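You operate a simulated robot arm through the tools that you are given. There is no shell and no other tool. Be economical: measure what you need, move in short steps, check, and stop when the job is done.

The job below is to be done with a simulated robot arm. You get a single attempt, and the scene is never put back.

JOB
Make up a batch of water and dye in the red bucket.
Fine: fill the yellow-handled jug to 400 ml at the sink tap, empty it in and stand it on the tray by the sink; empty the yellow-rimmed cup of dye in and put it back. Set down upright: jug with the yellow handle, cup with the yellow rim.
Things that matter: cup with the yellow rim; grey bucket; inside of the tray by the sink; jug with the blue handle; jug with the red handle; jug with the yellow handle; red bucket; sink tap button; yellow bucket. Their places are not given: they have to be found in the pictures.

The check looks at the end state, three seconds after you hand in, the way a careful person would. Anything else that was tipped, shoved, dropped, spilled or broken makes it a failure.

ROBOT AND FRAMES
A 7-joint arm with a two-finger parallel gripper, fixed in place. Base frame: the origin is at the foot of the arm, x ahead of it, y to its left, z up. Lengths are in m, angles in rad, forces in N, time in s.
Its first joint turns from -2.897 to 2.897 rad. Payload 4.4 kg.
The tool frame sits at the grasp point between the pads (the TCP): z along the fingers, y along the line on which they close. The tips reach 0.023 m beyond it. The gripper opens to 0.094 m. The fingers are 0.038 m wide and 0.01 m thick; the gripper's body (0.054 by 0.096 m) begins 0.039 m behind the TCP.
Orientation is told as [roll, pitch, yaw] about the base's x, y, z axes, in that order, counted from this pose: with the fingers straight down and closing along the base's y, the tool's x points along the base's -x, its y along +y and its z along -z.

CONTROLS
- The arm moves only by the tool drive_tool. Its argument "rows" is a list of rows, each a list of 2 entries, a list of its own where there are three numbers: the shift along the tool's x, y, z in mm, then the turn, a rotation vector about the tool's x, y, z in rad. In form: [[[dx, dy, dz], [wx, wy, wz]], ...]. A call has 1 to 8 rows; each row shifts and turns the commanded pose from where the row before left it, along the tool's axes as they then stand. "grip" is the opening, from 0 (shut) to 1 (fully open), set as the call begins (left out, the last holds). Each row takes 0.2 s and may step no farther than 0.05 m and 0.15 rad from the row before; otherwise, or with a gripper value out of range, the whole call is refused. A pose out of reach is approached as far as the arm can. The call stops where the force on the tool passes 90 N (or 10 N more than at its start, if that is more) or the arm is blocked; 0.2 s more then pass. The fingers move at their own pace (about 0.072 m/s each) and stop on an object; they squeeze with about 41 N. The grip force told is the motor's: it shows also when the fingers shut on nothing. Time passes only in rows, and 0.2 s behind the last, so rows that do not move let the fingers close. It gives the time, the measured TCP pose, the force on the tool (base axes), the opening and the grip force at its end, in the units of the frame above (readings bear some noise), with the torque about the TCP (base axes, N m) and any sound that the robot's microphone picked up, and new pictures: "views" is both (left out), scene, wrist or none.
- Cameras (640 x 400 px; columns grow to the right, rows downward): "scene" is fixed at [0.0615, 0.5124, 1.4696]; the picture's right is [-0.05, -1.00, 0.00], its down [-0.46, 0.02, -0.89] and it looks along [0.89, -0.05, -0.46] (base axes); focal length 312 px, centre (320, 200). "wrist" rides on the gripper at [0.086, 0.016, -0.075] in the tool frame; the picture's right is [-0.18, 0.98, 0.00], its down [-0.58, -0.11, -0.81] and it looks along [-0.79, -0.15, 0.59] (tool axes); focal length 243 px, centre (320, 200).
- probe_pixels(camera, pixels): for up to 12 pixels [column, row] of the newest picture of that camera ("zoom" is the newest enlarged one), the place [x, y, z] in the base frame of the surface seen there, good to about 0.002 m, but the place of the scene camera against the robot may be out by one fixed shift of up to 0.025 m in any direction. The clock stands still meanwhile.
- inspect(camera, box): a new picture of the part [left, top, right, bottom] of that camera's present view, enlarged. The clock stands still meanwhile.
- finish_job(): hands the job in; it is judged then, once.

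Work in short steps. Measure before you move; look again where a grasp or a placing could have gone wrong, and mend it. You have 80 turns and 200 pictures in all, those below and enlarged ones among them. Open the gripper and draw the arm clear of the work before you hand the job in, unless the task says otherwise; then end with one line.

The tools are called as a command line: name --argument value ..., lists and objects as JSON in quotes. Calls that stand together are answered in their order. drive_tool: Moves the arm, as the interface text tells. Its arguments: {"type":"object","properties":{"rows":{"type":"array","items":{"type":"array"}},"grip":{"type":"number"},"views":{"type":"string","enum":["both","scene","wrist","none"]}},"required":["rows"]} The other tools are called the same way: probe_pixels (camera, pixels) gives the place of the surface under pixels of a picture; inspect (camera, box) takes an enlarged picture of a part of a camera's view; finish_job () hands the job in.

At the start:

```text
time_s: 0.0
tcp_pos: [0.5839, 0.5014, 1.285]
orientation: [0.0, 0.001, -0.001]
force: [-0.8, -0.3, 0.5]
torque: [-0.02, -0.02, 0.01]
gripper_width: 0.0939
finger_force: 0.1
```

scene: 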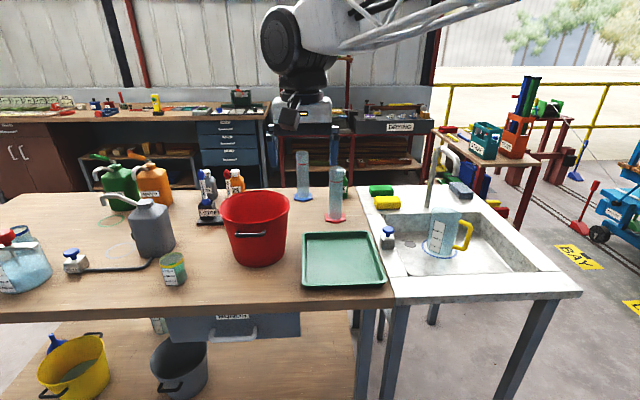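
wrist: 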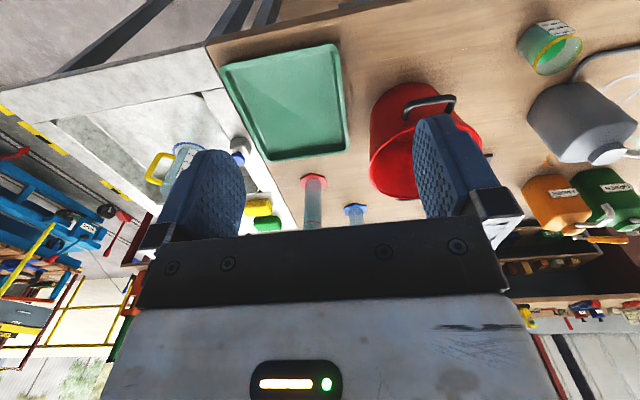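

The scene shows a jug with a yellow handle in the sink at (443,235), a cup at (173,268), the red bucket at (255,225) and the tray at (343,260). I'll enlarge these areas.

inspect --camera "scene" --box '[360, 130, 600, 300]'

inspect --camera "scene" --box '[0, 150, 240, 300]'

probe_pixels --camera "scene" --pixels '[[470, 234], [458, 222], [455, 250], [443, 212], [430, 235], [387, 232], [387, 243], [437, 150], [452, 160], [343, 260], [310, 285], [380, 283]]'

probe_pixels --camera "scene" --pixels '[[173, 256], [162, 262], [185, 262], [173, 283], [255, 192], [222, 205], [288, 205], [255, 217], [253, 264], [75, 255], [360, 235], [310, 235]]'

```text
2.35 times, centred on (480, 215) of scene
```

zoom: 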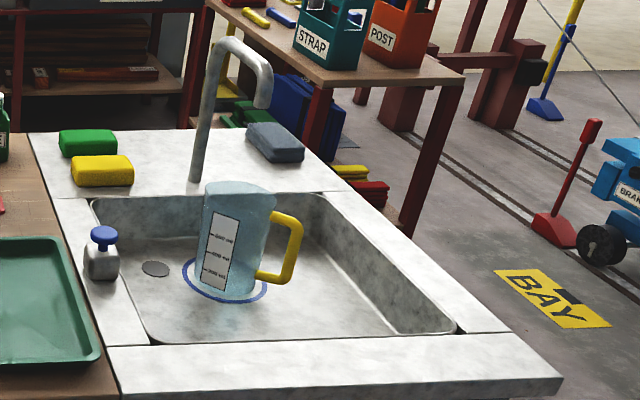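

```text
2.67 times, centred on (120, 225) of scene
```

zoom: 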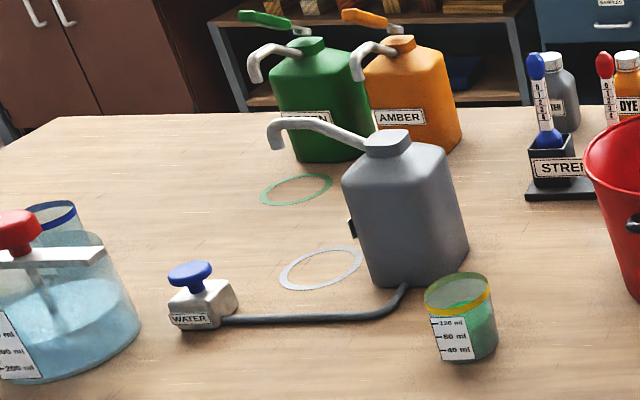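

```text
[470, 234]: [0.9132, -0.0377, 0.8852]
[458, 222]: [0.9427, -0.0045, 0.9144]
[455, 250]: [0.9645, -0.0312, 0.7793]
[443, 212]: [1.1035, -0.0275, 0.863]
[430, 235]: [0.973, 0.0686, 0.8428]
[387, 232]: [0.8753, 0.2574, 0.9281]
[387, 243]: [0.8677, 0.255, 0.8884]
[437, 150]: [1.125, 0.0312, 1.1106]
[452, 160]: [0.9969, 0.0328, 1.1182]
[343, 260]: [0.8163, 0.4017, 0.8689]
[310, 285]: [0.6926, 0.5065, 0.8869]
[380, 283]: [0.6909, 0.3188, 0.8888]
```

```text
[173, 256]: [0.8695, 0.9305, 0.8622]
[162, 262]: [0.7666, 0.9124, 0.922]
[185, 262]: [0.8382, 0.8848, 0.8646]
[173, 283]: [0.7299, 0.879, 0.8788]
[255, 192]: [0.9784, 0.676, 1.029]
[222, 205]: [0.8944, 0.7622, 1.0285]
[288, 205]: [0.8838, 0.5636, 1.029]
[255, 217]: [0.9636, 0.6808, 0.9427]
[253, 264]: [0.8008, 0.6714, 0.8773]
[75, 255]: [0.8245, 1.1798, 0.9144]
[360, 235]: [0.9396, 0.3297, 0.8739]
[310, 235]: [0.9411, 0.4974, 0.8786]
```

The jug already stands in a ring under the spout. I'll enlarge the jug, button and cup to see their contents and scales.

inspect --camera "scene" --box '[375, 195, 495, 270]'

inspect --camera "scene" --box '[135, 235, 215, 290]'

inspect --camera "wrist" --box '[130, 90, 290, 220]'

```text
5.33 times, centred on (435, 232) of scene
```

zoom: 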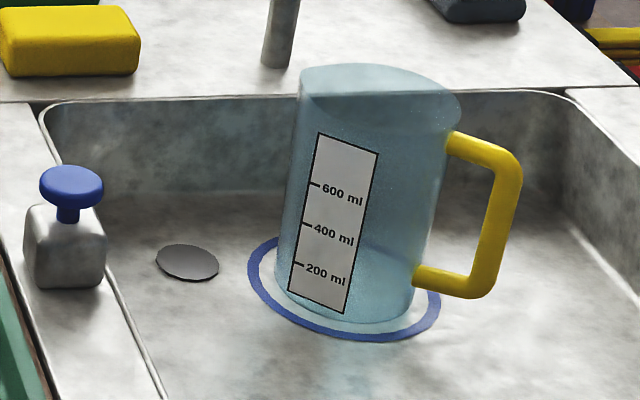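

```text
7.27 times, centred on (175, 262) of scene
```

zoom: 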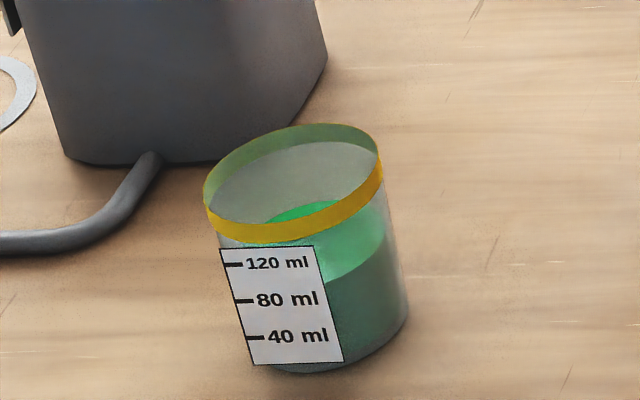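

```text
3.08 times, centred on (210, 155) of wrist
```

zoom: 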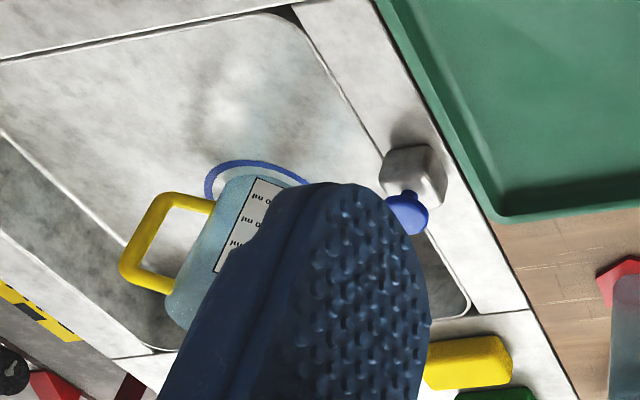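

I'll compare wrist and scene probes to find the scene camera's shift, using the button, tray corners and cup.

probe_pixels --camera "wrist" --pixels '[[239, 160], [240, 144], [222, 72], [334, 47], [346, 148], [273, 158], [285, 110], [548, 50], [577, 40], [160, 180], [155, 158], [190, 150]]'

probe_pixels --camera "scene" --pixels '[[388, 229], [303, 286], [385, 281], [373, 232], [307, 233], [465, 223], [468, 240], [471, 228], [173, 278], [182, 275], [177, 262], [165, 265]]'

```text
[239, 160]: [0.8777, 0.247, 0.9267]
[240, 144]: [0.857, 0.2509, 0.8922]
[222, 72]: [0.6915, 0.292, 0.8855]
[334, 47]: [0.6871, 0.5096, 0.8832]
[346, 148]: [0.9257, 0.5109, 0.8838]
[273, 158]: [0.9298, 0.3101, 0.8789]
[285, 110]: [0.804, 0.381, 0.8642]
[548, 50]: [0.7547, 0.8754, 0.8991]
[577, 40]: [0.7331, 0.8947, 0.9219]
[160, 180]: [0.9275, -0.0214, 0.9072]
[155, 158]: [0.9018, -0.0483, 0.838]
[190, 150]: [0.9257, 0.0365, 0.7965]
```

```text
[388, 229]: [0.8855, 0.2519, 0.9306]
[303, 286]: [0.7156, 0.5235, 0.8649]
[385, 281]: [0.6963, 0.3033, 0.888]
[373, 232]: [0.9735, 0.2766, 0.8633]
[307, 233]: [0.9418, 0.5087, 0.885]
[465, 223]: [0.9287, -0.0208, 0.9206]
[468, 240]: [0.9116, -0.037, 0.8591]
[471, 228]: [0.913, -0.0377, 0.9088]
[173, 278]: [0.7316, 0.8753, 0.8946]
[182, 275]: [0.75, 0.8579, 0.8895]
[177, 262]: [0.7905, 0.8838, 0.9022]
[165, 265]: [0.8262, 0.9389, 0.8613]
```

The button top is near (0.877, 0.248, 0.927). I'll move above it with the gripper shut, staying high.

drive_tool --rows '[[[-36.6, -31.7, 5], [0, 0, 0]], [[-36.6, -31.7, 5], [0, 0, 0]], [[-36.6, -31.7, 5], [0, 0, 0]], [[-36.6, -31.7, 5], [0, 0, 0]], [[-36.6, -31.7, 5], [0, 0, 0]], [[-36.6, -31.7, 5], [0, 0, 0]], [[-36.6, -31.7, 5], [0, 0, 0]], [[-36.6, -31.7, 5], [0, 0, 0]]]' --grip 0 --views "none"

drive_tool --rows '[[[0, 0, 25], [0, 0, 0.12]], [[0, 0, 25], [0, 0, 0.12]], [[0, 0, 25], [0, 0, 0.12]], [[0, 0, 25], [0, 0, 0.12]], [[0, 0, 25], [0, 0, 0.12]], [[0, 0, 25], [0, 0, 0.12]], [[0, 0, 25], [0, 0, 0.12]]]'

```text
time_s: 1.8
tcp_pos: [0.8757, 0.2491, 1.2474]
orientation: [0.001, 0.0, 0.002]
force: [-0.7, -0.3, 0.7]
torque: [0.02, -0.01, 0.04]
gripper_width: 0.0
finger_force: 40.6
```

```text
time_s: 3.4
tcp_pos: [0.8744, 0.2502, 1.0705]
orientation: [0.0, 0.001, -0.841]
force: [-0.1, -0.7, -0.1]
torque: [0.01, -0.02, 0.03]
gripper_width: 0.0001
finger_force: 40.7
```

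scene: 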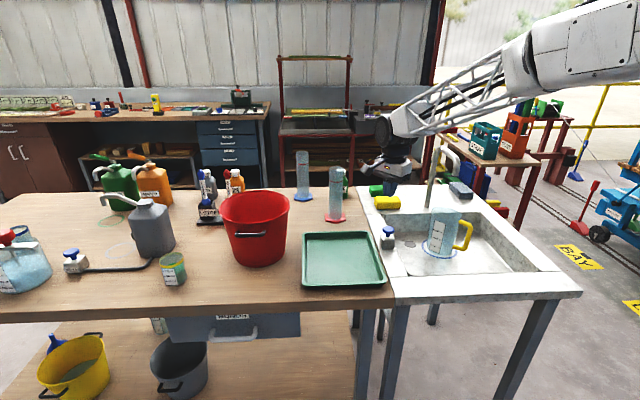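
wrist: 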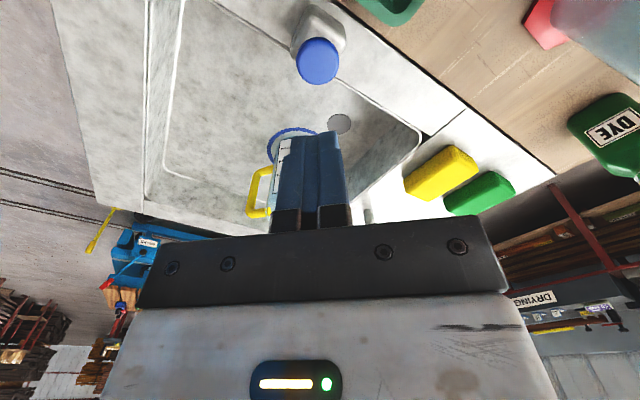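

The scene view still shows the jug clearly. I'll probe the button's top (318,60) for an exact location.

probe_pixels --camera "wrist" --pixels '[[318, 62], [318, 48], [300, 60], [336, 60], [318, 80]]'

probe_pixels --camera "scene" --pixels '[[388, 229], [384, 229], [391, 229], [388, 227]]'

```text
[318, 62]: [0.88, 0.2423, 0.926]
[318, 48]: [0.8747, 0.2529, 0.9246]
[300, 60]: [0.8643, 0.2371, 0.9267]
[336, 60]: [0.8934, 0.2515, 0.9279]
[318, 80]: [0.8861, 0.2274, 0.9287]
```

```text
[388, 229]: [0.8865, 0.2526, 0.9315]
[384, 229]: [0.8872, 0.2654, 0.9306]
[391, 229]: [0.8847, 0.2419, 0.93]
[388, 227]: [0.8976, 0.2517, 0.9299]
```

The button centre is (0.880, 0.242, 0.927), and the scene shift is about (+0.006, +0.011, +0.003). I'll align and descend to just above it.

drive_tool --rows '[[[-9.7, -1.2, 20], [0, 0, 0]], [[0, 0, 40], [0, 0, 0]], [[0, 0, 35], [0, 0, 0]], [[0, 0, 17], [0, 0, 0]]]' --views "wrist"

```text
time_s: 4.4
tcp_pos: [0.8822, 0.2417, 0.9587]
orientation: [-0.001, -0.001, -0.841]
force: [0.2, -0.1, 0.7]
torque: [0.02, 0.04, 0.01]
gripper_width: 0.0003
finger_force: 41.0
```

wrist: 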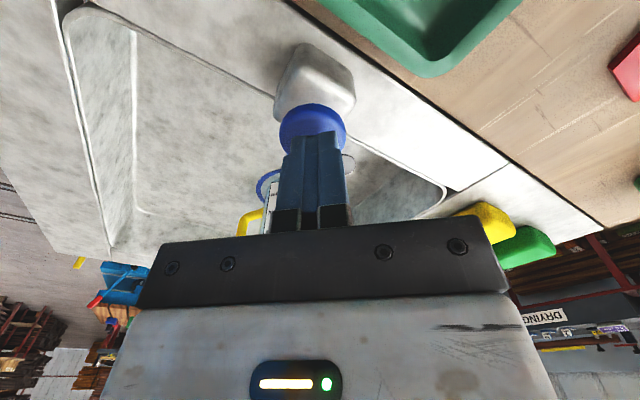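

The fingertips are right over the blue cap. I'll press down a little and look at the water.

drive_tool --rows '[[[0, 0, 7], [0, 0, 0]], [[0, 0, 4], [0, 0, 0]], [[0, 0, 3], [0, 0, 0]]]' --views "scene"

inspect --camera "scene" --box '[375, 135, 495, 270]'

```text
time_s: 5.2
tcp_pos: [0.8811, 0.2408, 0.9446]
orientation: [0.0, 0.0, -0.84]
force: [1.2, -0.4, 2.3]
torque: [-0.01, -0.06, 0.03]
gripper_width: 0.0002
finger_force: 40.8
heard: click
```

scene: 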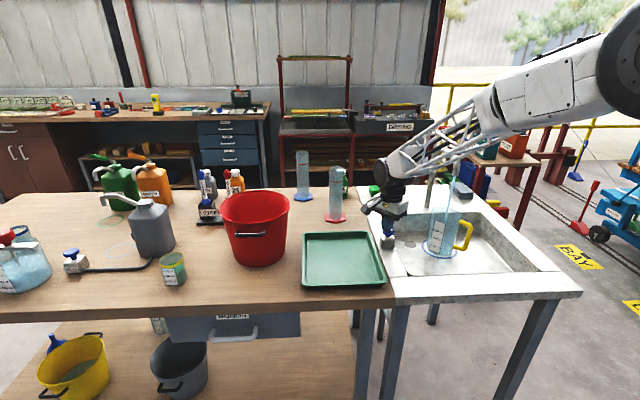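

```text
2.96 times, centred on (435, 202) of scene
```

zoom: 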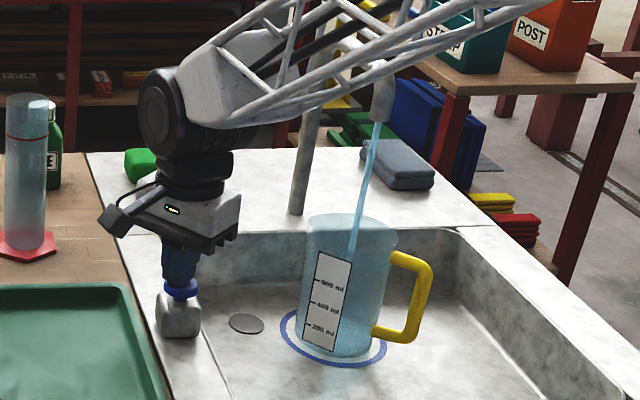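

Click: water flows into the jug. I'll wait briefly and check the level.

drive_tool --rows '[[[0, 0, 0], [0, 0, 0]], [[0, 0, 0], [0, 0, 0]], [[0, 0, 0], [0, 0, 0]]]' --views "none"

inspect --camera "scene" --box '[415, 205, 479, 265]'

```text
time_s: 6.0
tcp_pos: [0.8799, 0.242, 0.9451]
orientation: [0.001, 0.0, -0.839]
force: [2.7, 0.2, 2.4]
torque: [-0.02, -0.03, 0.0]
gripper_width: 0.0
finger_force: 41.0
```

```text
6.67 times, centred on (447, 235) of scene
```

zoom: 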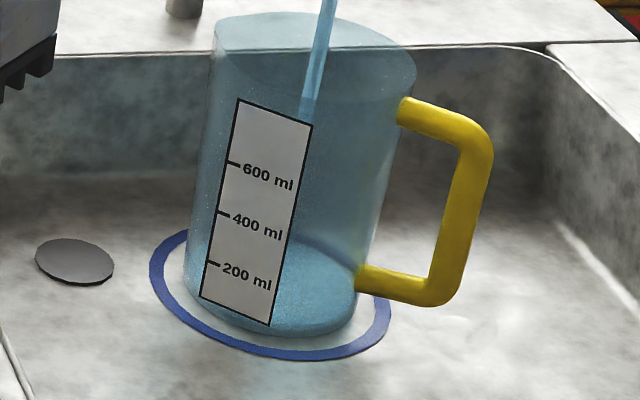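

About 60–100 ml is in. I'll wait a further second or so.

drive_tool --rows '[[[0, 0, 0], [0, 0, 0]], [[0, 0, 0], [0, 0, 0]], [[0, 0, 0], [0, 0, 0]], [[0, 0, 0], [0, 0, 0]], [[0, 0, 0], [0, 0, 0]]]' --views "none"

inspect --camera "scene" --box '[415, 205, 479, 265]'

```text
time_s: 7.2
tcp_pos: [0.8811, 0.2408, 0.9444]
orientation: [0.001, 0.0, -0.839]
force: [0.6, 0.0, 1.0]
torque: [0.0, 0.0, 0.01]
gripper_width: 0.0002
finger_force: 40.9
```

```text
6.67 times, centred on (447, 235) of scene
```

zoom: 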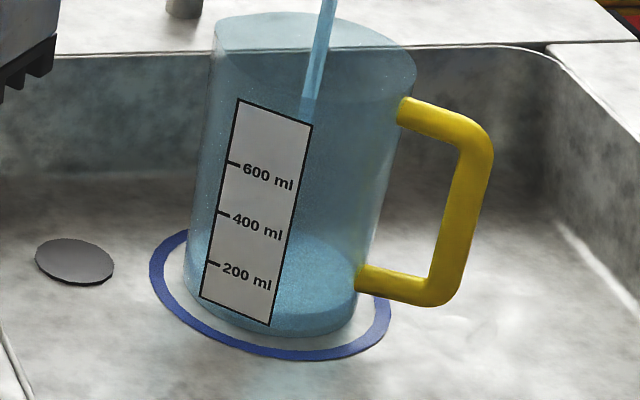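

Roughly 110 ml; rate near 50 ml/s. I'll wait ~3 s more and check.

drive_tool --rows '[[[0, 0, 0], [0, 0, 0]], [[0, 0, 0], [0, 0, 0]], [[0, 0, 0], [0, 0, 0]], [[0, 0, 0], [0, 0, 0]], [[0, 0, 0], [0, 0, 0]], [[0, 0, 0], [0, 0, 0]], [[0, 0, 0], [0, 0, 0]], [[0, 0, 0], [0, 0, 0]]]' --views "none"

inspect --camera "scene" --box '[415, 205, 479, 265]'

```text
time_s: 9.0
tcp_pos: [0.881, 0.2415, 0.9448]
orientation: [0.001, 0.0, -0.84]
force: [-1.1, -0.2, 3.2]
torque: [0.02, 0.01, 0.02]
gripper_width: 0.0
finger_force: 41.4
```

```text
6.67 times, centred on (447, 235) of scene
```

zoom: 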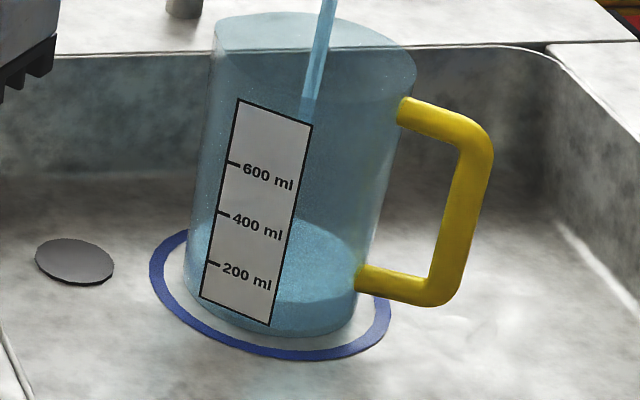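

The front water line at (285,300) is a bit below the 200 mark's level (~292): ~175 ml. I'll wait further.

drive_tool --rows '[[[0, 0, 0], [0, 0, 0]], [[0, 0, 0], [0, 0, 0]], [[0, 0, 0], [0, 0, 0]], [[0, 0, 0], [0, 0, 0]], [[0, 0, 0], [0, 0, 0]], [[0, 0, 0], [0, 0, 0]], [[0, 0, 0], [0, 0, 0]], [[0, 0, 0], [0, 0, 0]]]' --views "none"

inspect --camera "scene" --box '[415, 215, 463, 260]'

```text
time_s: 10.8
tcp_pos: [0.8819, 0.2421, 0.9443]
orientation: [0.0, -0.001, -0.839]
force: [0.7, -0.4, 3.2]
torque: [0.01, 0.02, 0.02]
gripper_width: 0.0
finger_force: 41.3
```

```text
8.89 times, centred on (439, 238) of scene
```

zoom: 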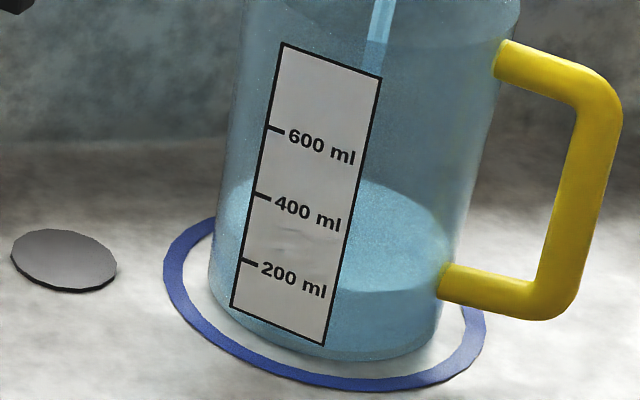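

Level is about 245 ml at t=10.8 (~41 ml/s). I'll wait 1.8 s more and check again.

drive_tool --rows '[[[0, 0, 0], [0, 0, 0]], [[0, 0, 0], [0, 0, 0]], [[0, 0, 0], [0, 0, 0]], [[0, 0, 0], [0, 0, 0]], [[0, 0, 0], [0, 0, 0]], [[0, 0, 0], [0, 0, 0]], [[0, 0, 0], [0, 0, 0]], [[0, 0, 0], [0, 0, 0]]]' --views "none"

inspect --camera "scene" --box '[415, 215, 463, 260]'

```text
time_s: 12.6
tcp_pos: [0.8815, 0.2415, 0.9443]
orientation: [-0.001, 0.001, -0.841]
force: [-0.7, 0.2, 2.6]
torque: [0.02, 0.02, 0.02]
gripper_width: 0.0
finger_force: 40.3
```

```text
8.89 times, centred on (439, 238) of scene
```

zoom: 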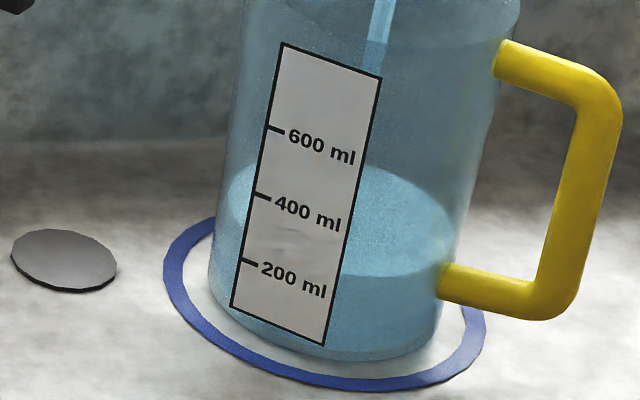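

I'll zoom tighter for an accurate reading.

inspect --camera "scene" --box '[428, 228, 454, 256]'

```text
14.29 times, centred on (441, 242) of scene
```

zoom: 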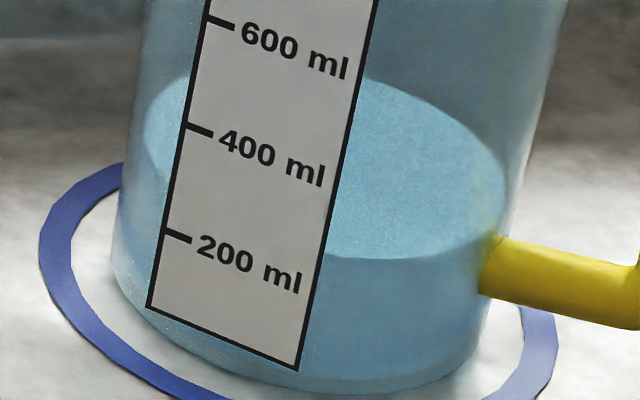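

Reading: left edge ≈300, right edge ≈285 → ~290 ml at 12.6 s (~38 ml/s). Wait 1.8 s more, then re-read.

drive_tool --rows '[[[0, 0, 0], [0, 0, 0]], [[0, 0, 0], [0, 0, 0]], [[0, 0, 0], [0, 0, 0]], [[0, 0, 0], [0, 0, 0]], [[0, 0, 0], [0, 0, 0]], [[0, 0, 0], [0, 0, 0]], [[0, 0, 0], [0, 0, 0]], [[0, 0, 0], [0, 0, 0]]]' --views "none"

inspect --camera "scene" --box '[428, 228, 454, 256]'

```text
time_s: 14.4
tcp_pos: [0.8823, 0.2434, 0.9451]
orientation: [0.0, 0.0, -0.839]
force: [0.7, 0.1, 2.0]
torque: [0.01, -0.02, 0.03]
gripper_width: 0.0
finger_force: 41.2
```

```text
14.29 times, centred on (441, 242) of scene
```

zoom: 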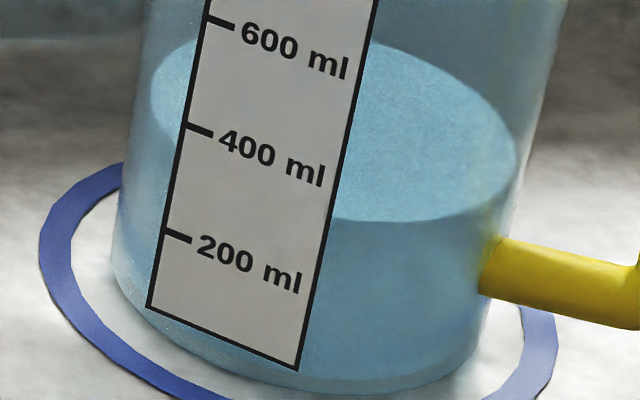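

Level ≈ 356 ml, 37 ml/s. I'll hold 0.8 s more, then lift.

drive_tool --rows '[[[0, 0, 0], [0, 0, 0]], [[0, 0, 0], [0, 0, 0]], [[0, 0, 0], [0, 0, 0]], [[0, 0, 0], [0, 0, 0]], [[0, 0, -20], [0, 0, 0]]]' --views "scene"

inspect --camera "scene" --box '[428, 228, 454, 256]'

```text
time_s: 15.6
tcp_pos: [0.8803, 0.2407, 0.9625]
orientation: [0.0, -0.001, -0.84]
force: [0.5, -0.3, -0.7]
torque: [-0.03, -0.02, 0.0]
gripper_width: 0.0
finger_force: 41.3
```

scene: 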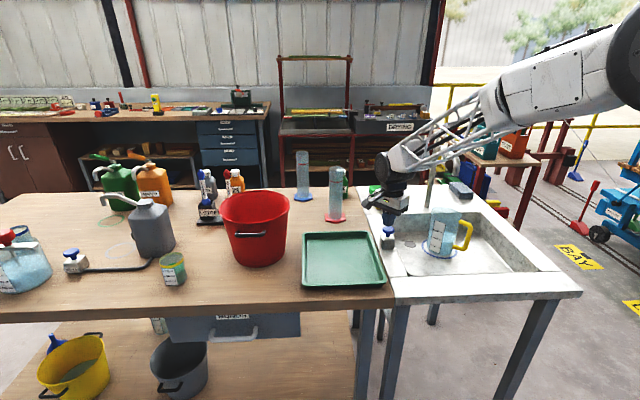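

```text
14.29 times, centred on (441, 242) of scene
```

zoom: 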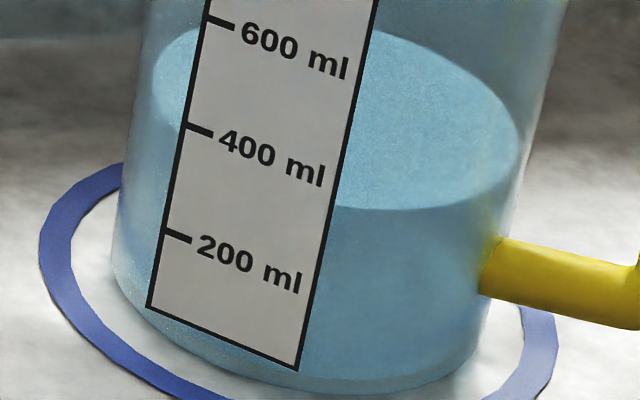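

The flow seems stopped. I'll zoom in on the tick and waterline and check the spout.

inspect --camera "scene" --box '[432, 230, 444, 246]'

inspect --camera "scene" --box '[415, 145, 479, 225]'

```text
16.00 times, centred on (438, 238) of scene
```

zoom: 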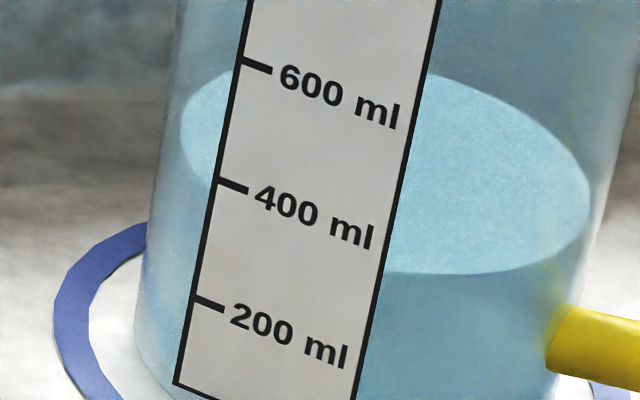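

```text
5.00 times, centred on (447, 185) of scene
```

zoom: 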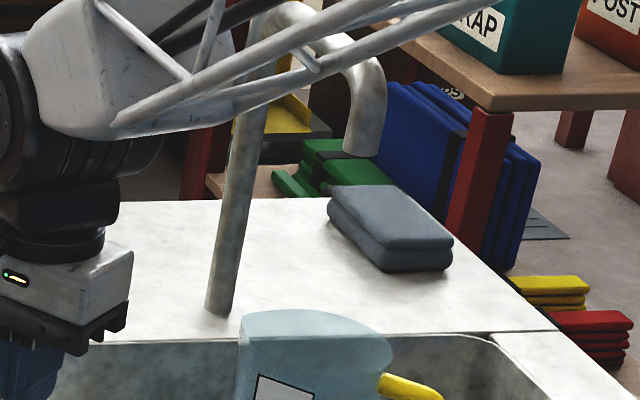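

Flow stopped. I'll probe the tick positions on the label and the water surface heights to compare.

probe_pixels --camera "zoom" --pixels '[[300, 200]]'

inspect --camera "scene" --box '[432, 230, 444, 246]'

probe_pixels --camera "zoom" --pixels '[[232, 186], [210, 303], [257, 67], [300, 170], [380, 170], [430, 200], [500, 200], [450, 250], [540, 180], [430, 330], [200, 130], [470, 300]]'

```text
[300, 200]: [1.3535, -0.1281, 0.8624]
```

```text
16.00 times, centred on (438, 238) of scene
```

zoom: 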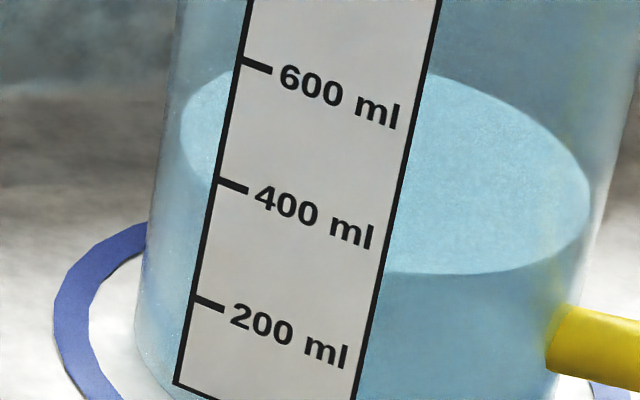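

```text
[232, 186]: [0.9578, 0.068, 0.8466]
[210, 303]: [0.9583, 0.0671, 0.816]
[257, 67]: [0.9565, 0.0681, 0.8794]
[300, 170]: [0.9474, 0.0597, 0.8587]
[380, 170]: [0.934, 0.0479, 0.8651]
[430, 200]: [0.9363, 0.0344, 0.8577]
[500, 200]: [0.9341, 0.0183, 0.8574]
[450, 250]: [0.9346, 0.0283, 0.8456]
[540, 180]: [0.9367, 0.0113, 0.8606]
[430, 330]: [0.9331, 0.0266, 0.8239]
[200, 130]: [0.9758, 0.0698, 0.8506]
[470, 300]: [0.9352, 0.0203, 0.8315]
```

Scale: 31.7 mm per 200 ml with the 400 mark at z≈0.847, while the waterline on the front wall seems at ≈0.839 – possibly ~45 ml short. I'll measure more carefully.

inspect --camera "scene" --box '[440, 238, 452, 246]'

inspect --camera "scene" --box '[425, 205, 465, 230]'

```text
16.00 times, centred on (446, 242) of scene
```

zoom: 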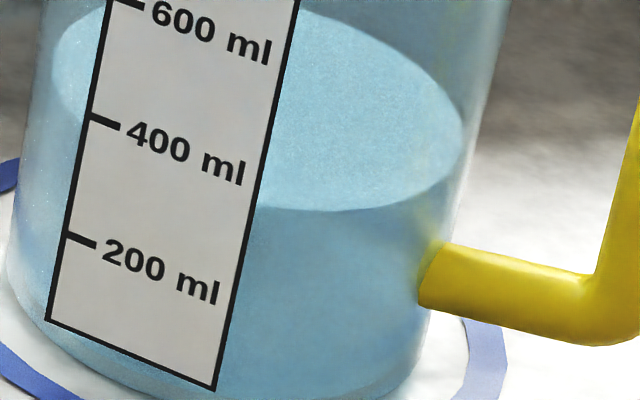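

```text
16.00 times, centred on (445, 218) of scene
```

zoom: 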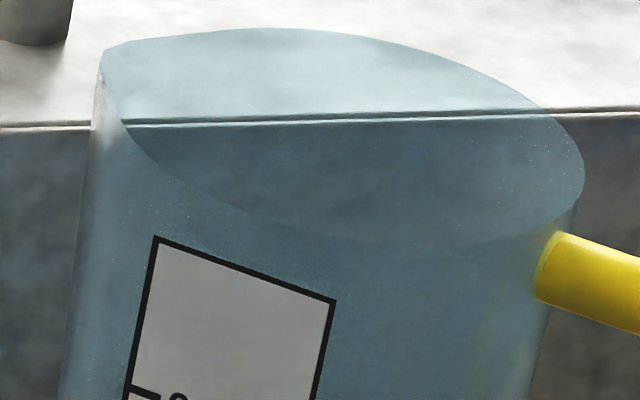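

I'll probe the wall along the waterline and the ticks repeatedly with fractional scene pixels.

probe_pixels --camera "scene" --pixels '[[446, 242.69], [447, 242.69], [448, 242.5], [445, 242.69], [444, 242.5], [450, 242], [432.5, 237.2], [432.3, 237.1], [431.1, 244.5], [430.9, 244.4], [434, 229.8], [442, 248]]'

```text
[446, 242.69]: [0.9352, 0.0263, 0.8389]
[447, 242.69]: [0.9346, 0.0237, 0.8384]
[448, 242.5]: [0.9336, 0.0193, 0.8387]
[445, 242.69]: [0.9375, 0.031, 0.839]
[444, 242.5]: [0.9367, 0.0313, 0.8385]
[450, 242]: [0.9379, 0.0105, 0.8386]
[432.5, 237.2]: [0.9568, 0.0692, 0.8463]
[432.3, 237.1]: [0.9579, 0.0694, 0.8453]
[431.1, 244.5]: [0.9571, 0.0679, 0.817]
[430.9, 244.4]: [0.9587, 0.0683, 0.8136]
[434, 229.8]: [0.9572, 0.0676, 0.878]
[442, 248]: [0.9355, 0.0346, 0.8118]
```

Waterline z≈0.837 versus the 400 mark 0.846: about 345–350 ml. I'll add about 1.2 s more.

drive_tool --rows '[[[0, 0, 18], [0, 0, 0]], [[0, 0, 0], [0, 0, 0]], [[0, 0, 0], [0, 0, 0]], [[0, 0, 0], [0, 0, 0]], [[0, 0, 0], [0, 0, 0]], [[0, 0, 0], [0, 0, 0]], [[0, 0, -20], [0, 0, 0]]]' --views "scene"

inspect --camera "scene" --box '[440, 238, 452, 246]'

```text
time_s: 17.2
tcp_pos: [0.8834, 0.2398, 0.9645]
orientation: [-0.001, 0.001, -0.841]
force: [0.5, 0.2, -0.5]
torque: [-0.02, 0.01, -0.02]
gripper_width: 0.0
finger_force: 40.9
heard: click
```

scene: 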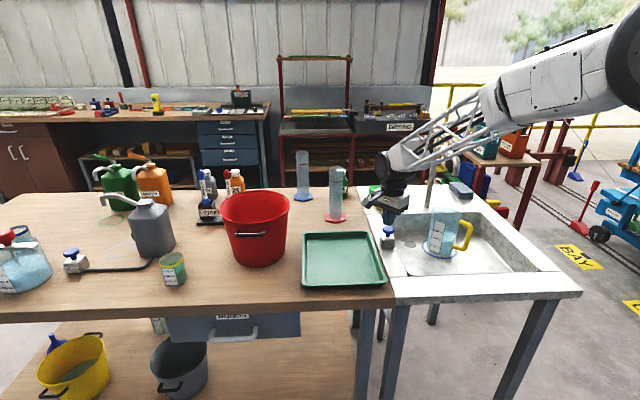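

```text
16.00 times, centred on (446, 242) of scene
```

zoom: 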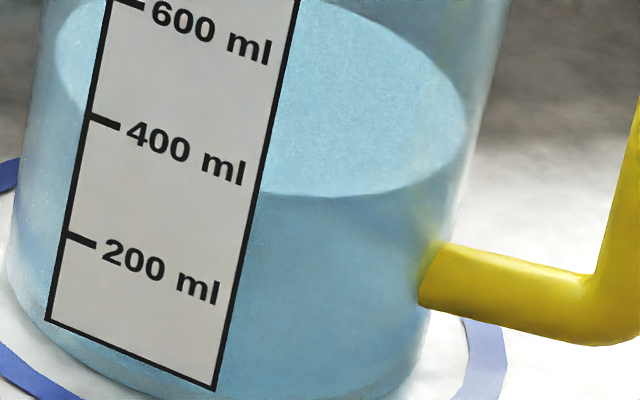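

The line rose 14 px (~24 ml); still ~25 ml short. I'll repeat the same press.

drive_tool --rows '[[[0, 0, 20], [0, 0, 0]], [[0, 0, 0], [0, 0, 0]], [[0, 0, 0], [0, 0, 0]], [[0, 0, 0], [0, 0, 0]], [[0, 0, 0], [0, 0, 0]], [[0, 0, 0], [0, 0, 0]], [[0, 0, -22], [0, 0, 0]]]' --views "scene"

inspect --camera "scene" --box '[440, 238, 452, 246]'

```text
time_s: 18.8
tcp_pos: [0.8823, 0.2405, 0.9691]
orientation: [-0.002, 0.001, -0.84]
force: [-0.5, -0.5, -0.6]
torque: [-0.01, 0.02, -0.01]
gripper_width: 0.0
finger_force: 40.9
heard: click
```

scene: 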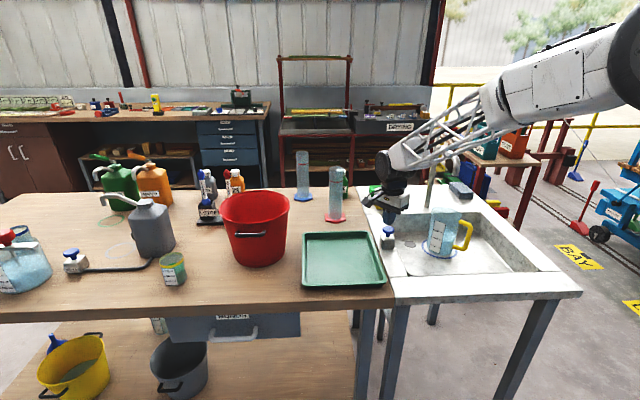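

```text
16.00 times, centred on (446, 242) of scene
```

zoom: 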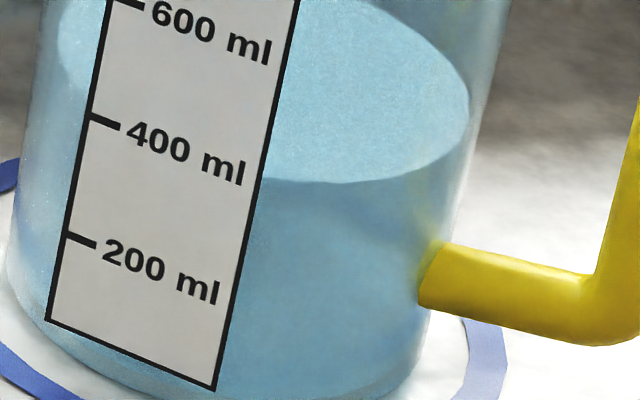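

probe_pixels --camera "scene" --pixels '[[446, 240.9], [447, 240.8], [448, 240.7], [449, 240.5], [445, 240.9], [450, 240.2], [432.5, 237.2], [432.3, 237.1], [432.7, 237.25], [432.1, 237.0]]'

```text
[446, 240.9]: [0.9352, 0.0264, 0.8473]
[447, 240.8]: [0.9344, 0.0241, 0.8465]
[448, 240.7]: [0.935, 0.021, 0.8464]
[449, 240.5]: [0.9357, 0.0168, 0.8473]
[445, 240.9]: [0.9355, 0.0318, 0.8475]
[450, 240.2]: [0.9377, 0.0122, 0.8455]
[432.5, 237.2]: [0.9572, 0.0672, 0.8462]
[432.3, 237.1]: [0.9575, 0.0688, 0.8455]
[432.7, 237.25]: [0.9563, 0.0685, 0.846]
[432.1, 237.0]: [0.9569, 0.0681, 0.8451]
```

Water reads ≈397–400 ml: done. Now I raise the tool and retreat toward -x, -y, before turning to face the jug's handle.

drive_tool --rows '[[[0, 0, -45], [0, 0, 0]], [[0, 0, -45], [0, 0, 0]], [[0, 0, -45], [0, 0, 0]], [[-6.1, -45.7, 0], [0, 0, 0]], [[-6.1, -45.7, 0], [0, 0, 0]], [[-6.1, -45.7, 0], [0, 0, 0]], [[-6.1, -45.7, 0], [0, 0, 0]], [[-6.1, -45.7, 0], [0, 0, 0]]]' --grip 0.7 --views "none"

drive_tool --rows '[[[0, 0, 0], [0, 0, -0.147]], [[0, 0, 0], [0, 0, -0.147]], [[0, 0, 0], [0, 0, -0.147]], [[0, 0, 0], [0, 0, -0.147]], [[0, 0, 0], [0, 0, -0.147]], [[0, 0, 0], [0, 0, -0.147]], [[0, 0, 0], [0, 0, -0.147]], [[0, 0, 0], [0, 0, -0.147]]]' --views "none"

drive_tool --rows '[[[0, 0, 0], [0, 0, -0.147]], [[0, 0, 0], [0, 0, -0.147]], [[0, 0, 0], [0, 0, -0.147]]]'

probe_pixels --camera "scene" --pixels '[[537, 271], [530, 267], [408, 274], [472, 285], [545, 268], [520, 285]]'

```text
time_s: 20.6
tcp_pos: [0.7326, 0.0672, 1.1025]
orientation: [0.001, 0.001, -0.839]
force: [0.3, 0.6, -0.3]
torque: [0.0, -0.02, 0.01]
gripper_width: 0.066
finger_force: 0.0
```

```text
time_s: 22.4
tcp_pos: [0.7326, 0.0648, 1.1016]
orientation: [0.0, 0.002, 0.337]
force: [-0.1, 0.3, -0.2]
torque: [0.04, -0.01, 0.04]
gripper_width: 0.0659
finger_force: 0.0
```

```text
time_s: 23.2
tcp_pos: [0.7335, 0.0665, 1.1029]
orientation: [0.0, 0.001, 0.778]
force: [-0.3, 0.5, 0.0]
torque: [0.01, 0.01, 0.01]
gripper_width: 0.0657
finger_force: 0.0
```

scene: 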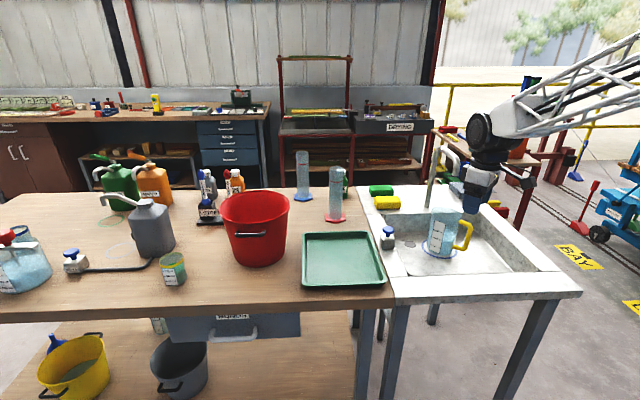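
wrist: 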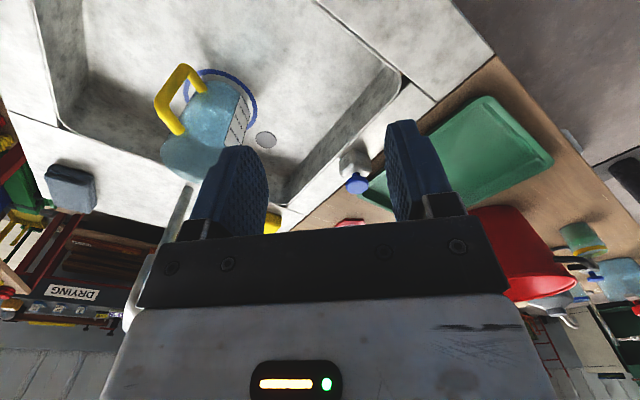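

```text
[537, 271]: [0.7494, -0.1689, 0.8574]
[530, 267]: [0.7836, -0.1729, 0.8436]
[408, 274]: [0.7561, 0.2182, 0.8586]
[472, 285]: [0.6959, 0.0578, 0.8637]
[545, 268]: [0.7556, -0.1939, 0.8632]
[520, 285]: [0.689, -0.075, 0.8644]
```

The wrist view shows the handle at (165–205, 65–135). I'll probe it along its length.

probe_pixels --camera "wrist" --pixels '[[184, 70], [178, 78], [170, 88], [163, 97], [160, 102], [168, 112], [175, 122], [180, 130], [200, 85], [190, 160], [215, 160], [165, 92]]'

inspect --camera "wrist" --box '[140, 50, 280, 200]'

```text
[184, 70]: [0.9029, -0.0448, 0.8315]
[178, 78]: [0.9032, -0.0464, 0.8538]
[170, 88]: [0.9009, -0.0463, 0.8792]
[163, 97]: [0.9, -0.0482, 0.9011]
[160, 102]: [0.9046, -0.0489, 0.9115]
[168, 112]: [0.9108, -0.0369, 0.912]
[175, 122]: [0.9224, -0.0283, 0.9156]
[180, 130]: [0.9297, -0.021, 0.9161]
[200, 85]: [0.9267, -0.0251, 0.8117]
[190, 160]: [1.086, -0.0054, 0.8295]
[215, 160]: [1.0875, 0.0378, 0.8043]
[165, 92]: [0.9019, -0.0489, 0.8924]
```

```text
2.67 times, centred on (210, 125) of wrist
```

zoom: 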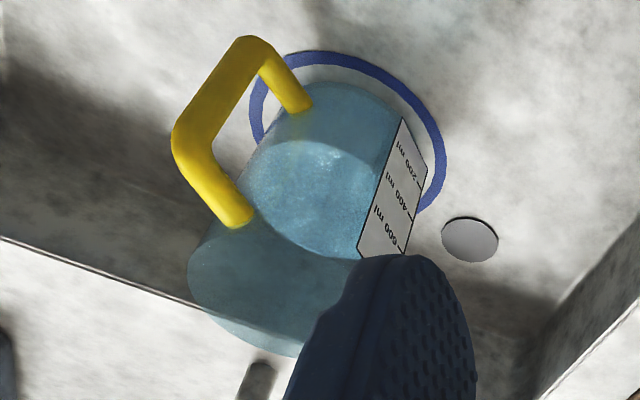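

Handle bar centre ≈ (0.909, -0.049), z 0.83–0.905, handle plane azimuth ~47°. I'll fix yaw, pitch the tool forward 50° here, then move to a pre-grasp point.

drive_tool --rows '[[[0, 0, 0], [0, 0, -0.04]], [[0, 0, 0], [0, -0.1455, 0]], [[0, 0, 0], [0, -0.1455, 0]], [[0, 0, 0], [0, -0.1455, 0]], [[0, 0, 0], [0, -0.1455, 0]], [[0, 0, 0], [0, -0.1455, 0]], [[0, 0, 0], [0, -0.1455, 0]]]' --grip 0.5 --views "none"

drive_tool --rows '[[[24.7, -34.6, 8.4], [0, 0, 0]], [[24.7, -34.6, 8.4], [0, 0, 0]], [[24.7, -34.6, 8.4], [0, 0, 0]], [[24.7, -34.6, 8.4], [0, 0, 0]], [[24.7, -34.6, 8.4], [0, 0, 0]], [[24.7, -34.6, 8.4], [0, 0, 0]]]'

```text
time_s: 24.8
tcp_pos: [0.7335, 0.0654, 1.1033]
orientation: [-0.001, -0.873, 0.818]
force: [0.0, 0.5, 0.1]
torque: [-0.01, 0.0, -0.03]
gripper_width: 0.047
finger_force: 0.1
```

```text
time_s: 26.2
tcp_pos: [0.8472, -0.1206, 0.9605]
orientation: [-0.001, -0.874, 0.818]
force: [-0.4, -0.5, 0.4]
torque: [0.01, 0.0, 0.01]
gripper_width: 0.0471
finger_force: 0.1
```

scene: 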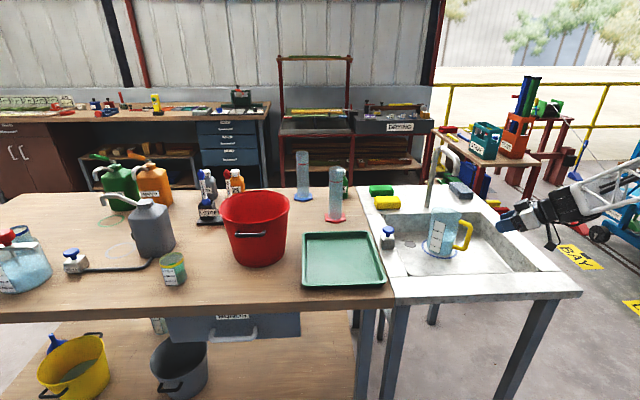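
wrist: 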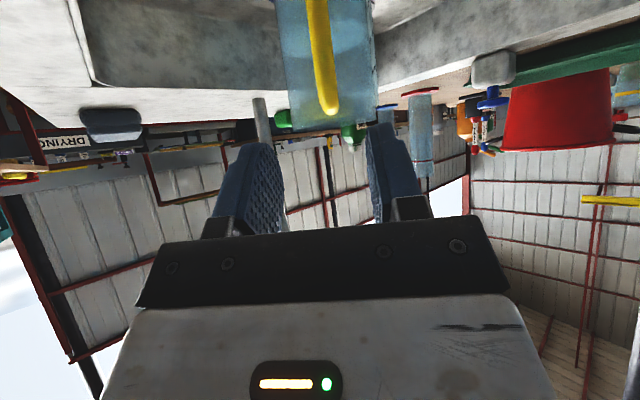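

The handle appears edge-on between the fingers. I'll probe its positions for lateral alignment.

probe_pixels --camera "wrist" --pixels '[[318, 20], [321, 50], [324, 75], [330, 100], [333, 112], [314, 50], [329, 50]]'

```text
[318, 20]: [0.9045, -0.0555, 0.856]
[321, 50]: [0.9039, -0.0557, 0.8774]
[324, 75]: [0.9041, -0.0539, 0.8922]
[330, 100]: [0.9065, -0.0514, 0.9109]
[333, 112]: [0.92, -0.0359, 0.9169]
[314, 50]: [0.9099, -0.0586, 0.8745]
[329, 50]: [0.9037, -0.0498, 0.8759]
```

Bar centre ≈ (0.909,-0.0505). Advance 123 mm along the tool with small corrections, then look.

drive_tool --rows '[[[1.6, 2.6, 30], [0, 0, 0]], [[0, 0, 35], [0, 0, 0]], [[0, 0, 33], [0, 0, 0]], [[0, 0, 25], [0, 0, 0]]]'

inspect --camera "scene" --box '[400, 180, 540, 280]'

```text
time_s: 27.2
tcp_pos: [0.9097, -0.0466, 0.8753]
orientation: [0.0, -0.873, 0.816]
force: [0.7, 0.5, 0.6]
torque: [0.0, 0.02, 0.01]
gripper_width: 0.047
finger_force: 0.1
```

scene: 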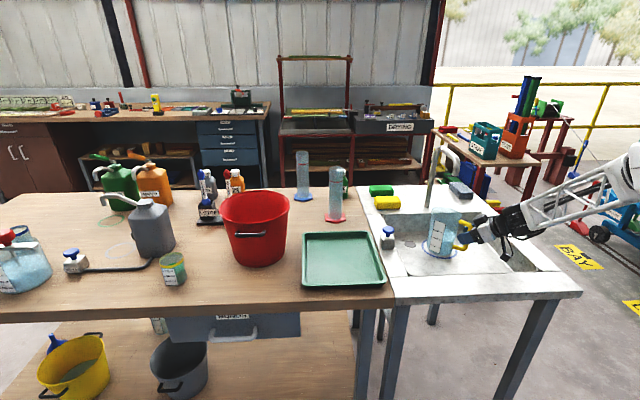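
wrist: 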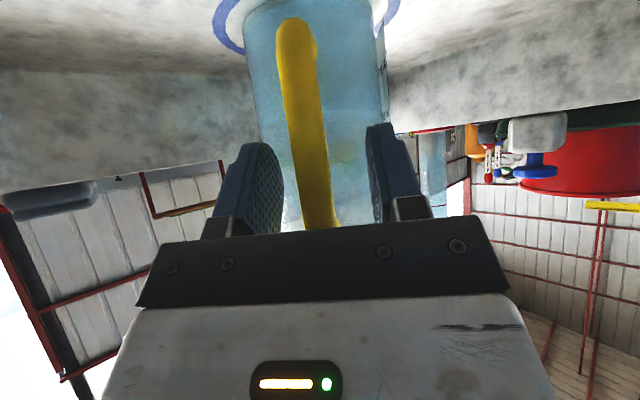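

```text
4.00 times, centred on (470, 230) of scene
```

zoom: 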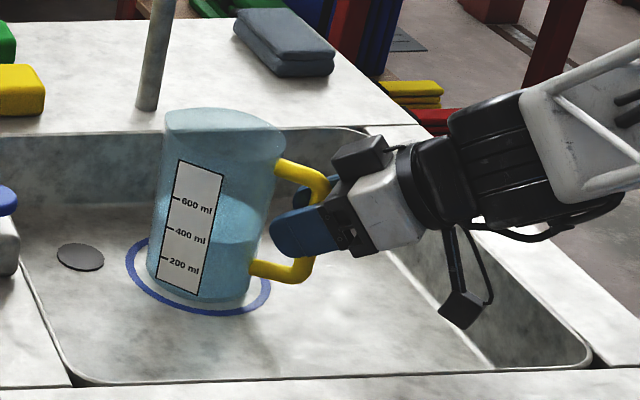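

The handle sits between the pads. I close the gripper.

drive_tool --rows '[[[0, 0, 0], [0, 0, 0]], [[0, 0, 0], [0, 0, 0]], [[0, 0, 0], [0, 0, 0]], [[0, 0, 0], [0, 0, 0]]]' --grip 0

```text
time_s: 28.2
tcp_pos: [0.9094, -0.0479, 0.8757]
orientation: [-0.001, -0.873, 0.816]
force: [0.0, 0.9, -0.2]
torque: [0.1, -0.11, 0.04]
gripper_width: 0.016
finger_force: 41.1
```

scene: 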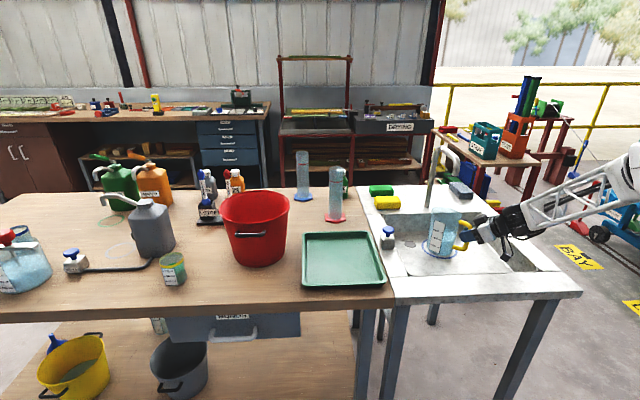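
wrist: 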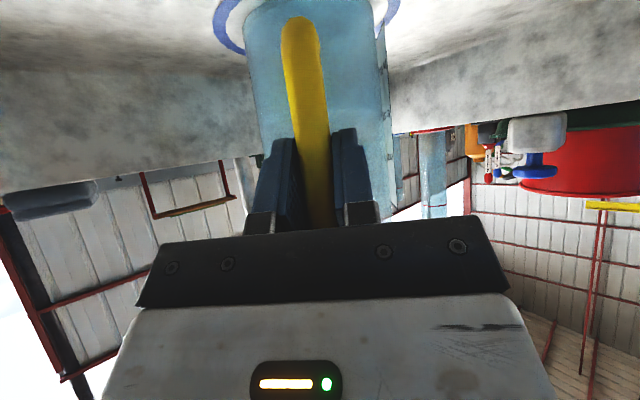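

Gripped at 16 mm. Lift 20 mm slowly and check for sag.

drive_tool --rows '[[[-3.8, 0, -3.2], [0, 0, 0]], [[-3.8, 0, -3.2], [0, 0, 0]], [[-7.7, 0, -6.4], [0, 0, 0]]]' --views "scene"

inspect --camera "scene" --box '[400, 180, 540, 280]'

```text
time_s: 29.0
tcp_pos: [0.909, -0.048, 0.8972]
orientation: [0.003, -0.872, 0.814]
force: [-0.5, 0.3, -4.9]
torque: [-0.22, 0.22, 0.01]
gripper_width: 0.016
finger_force: 40.9
```

scene: 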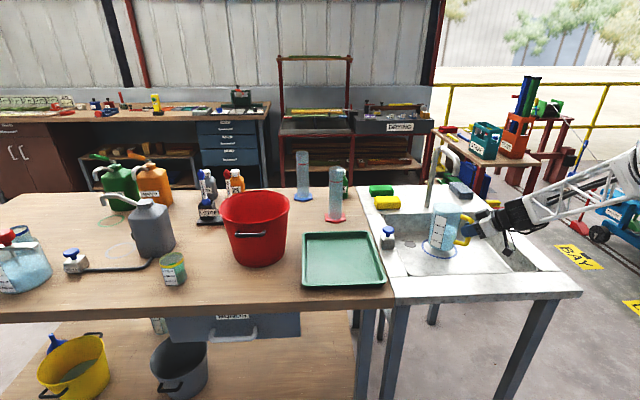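

```text
4.00 times, centred on (470, 230) of scene
```

zoom: 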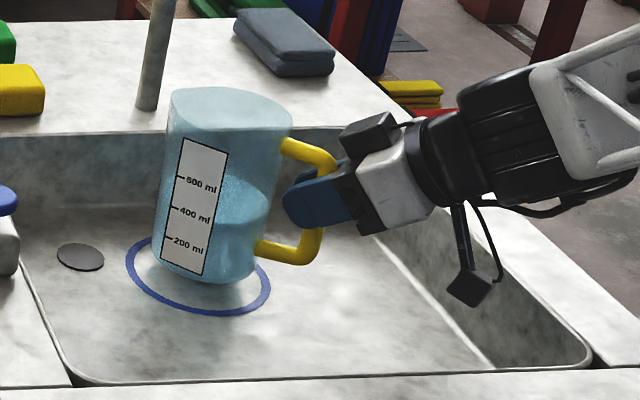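

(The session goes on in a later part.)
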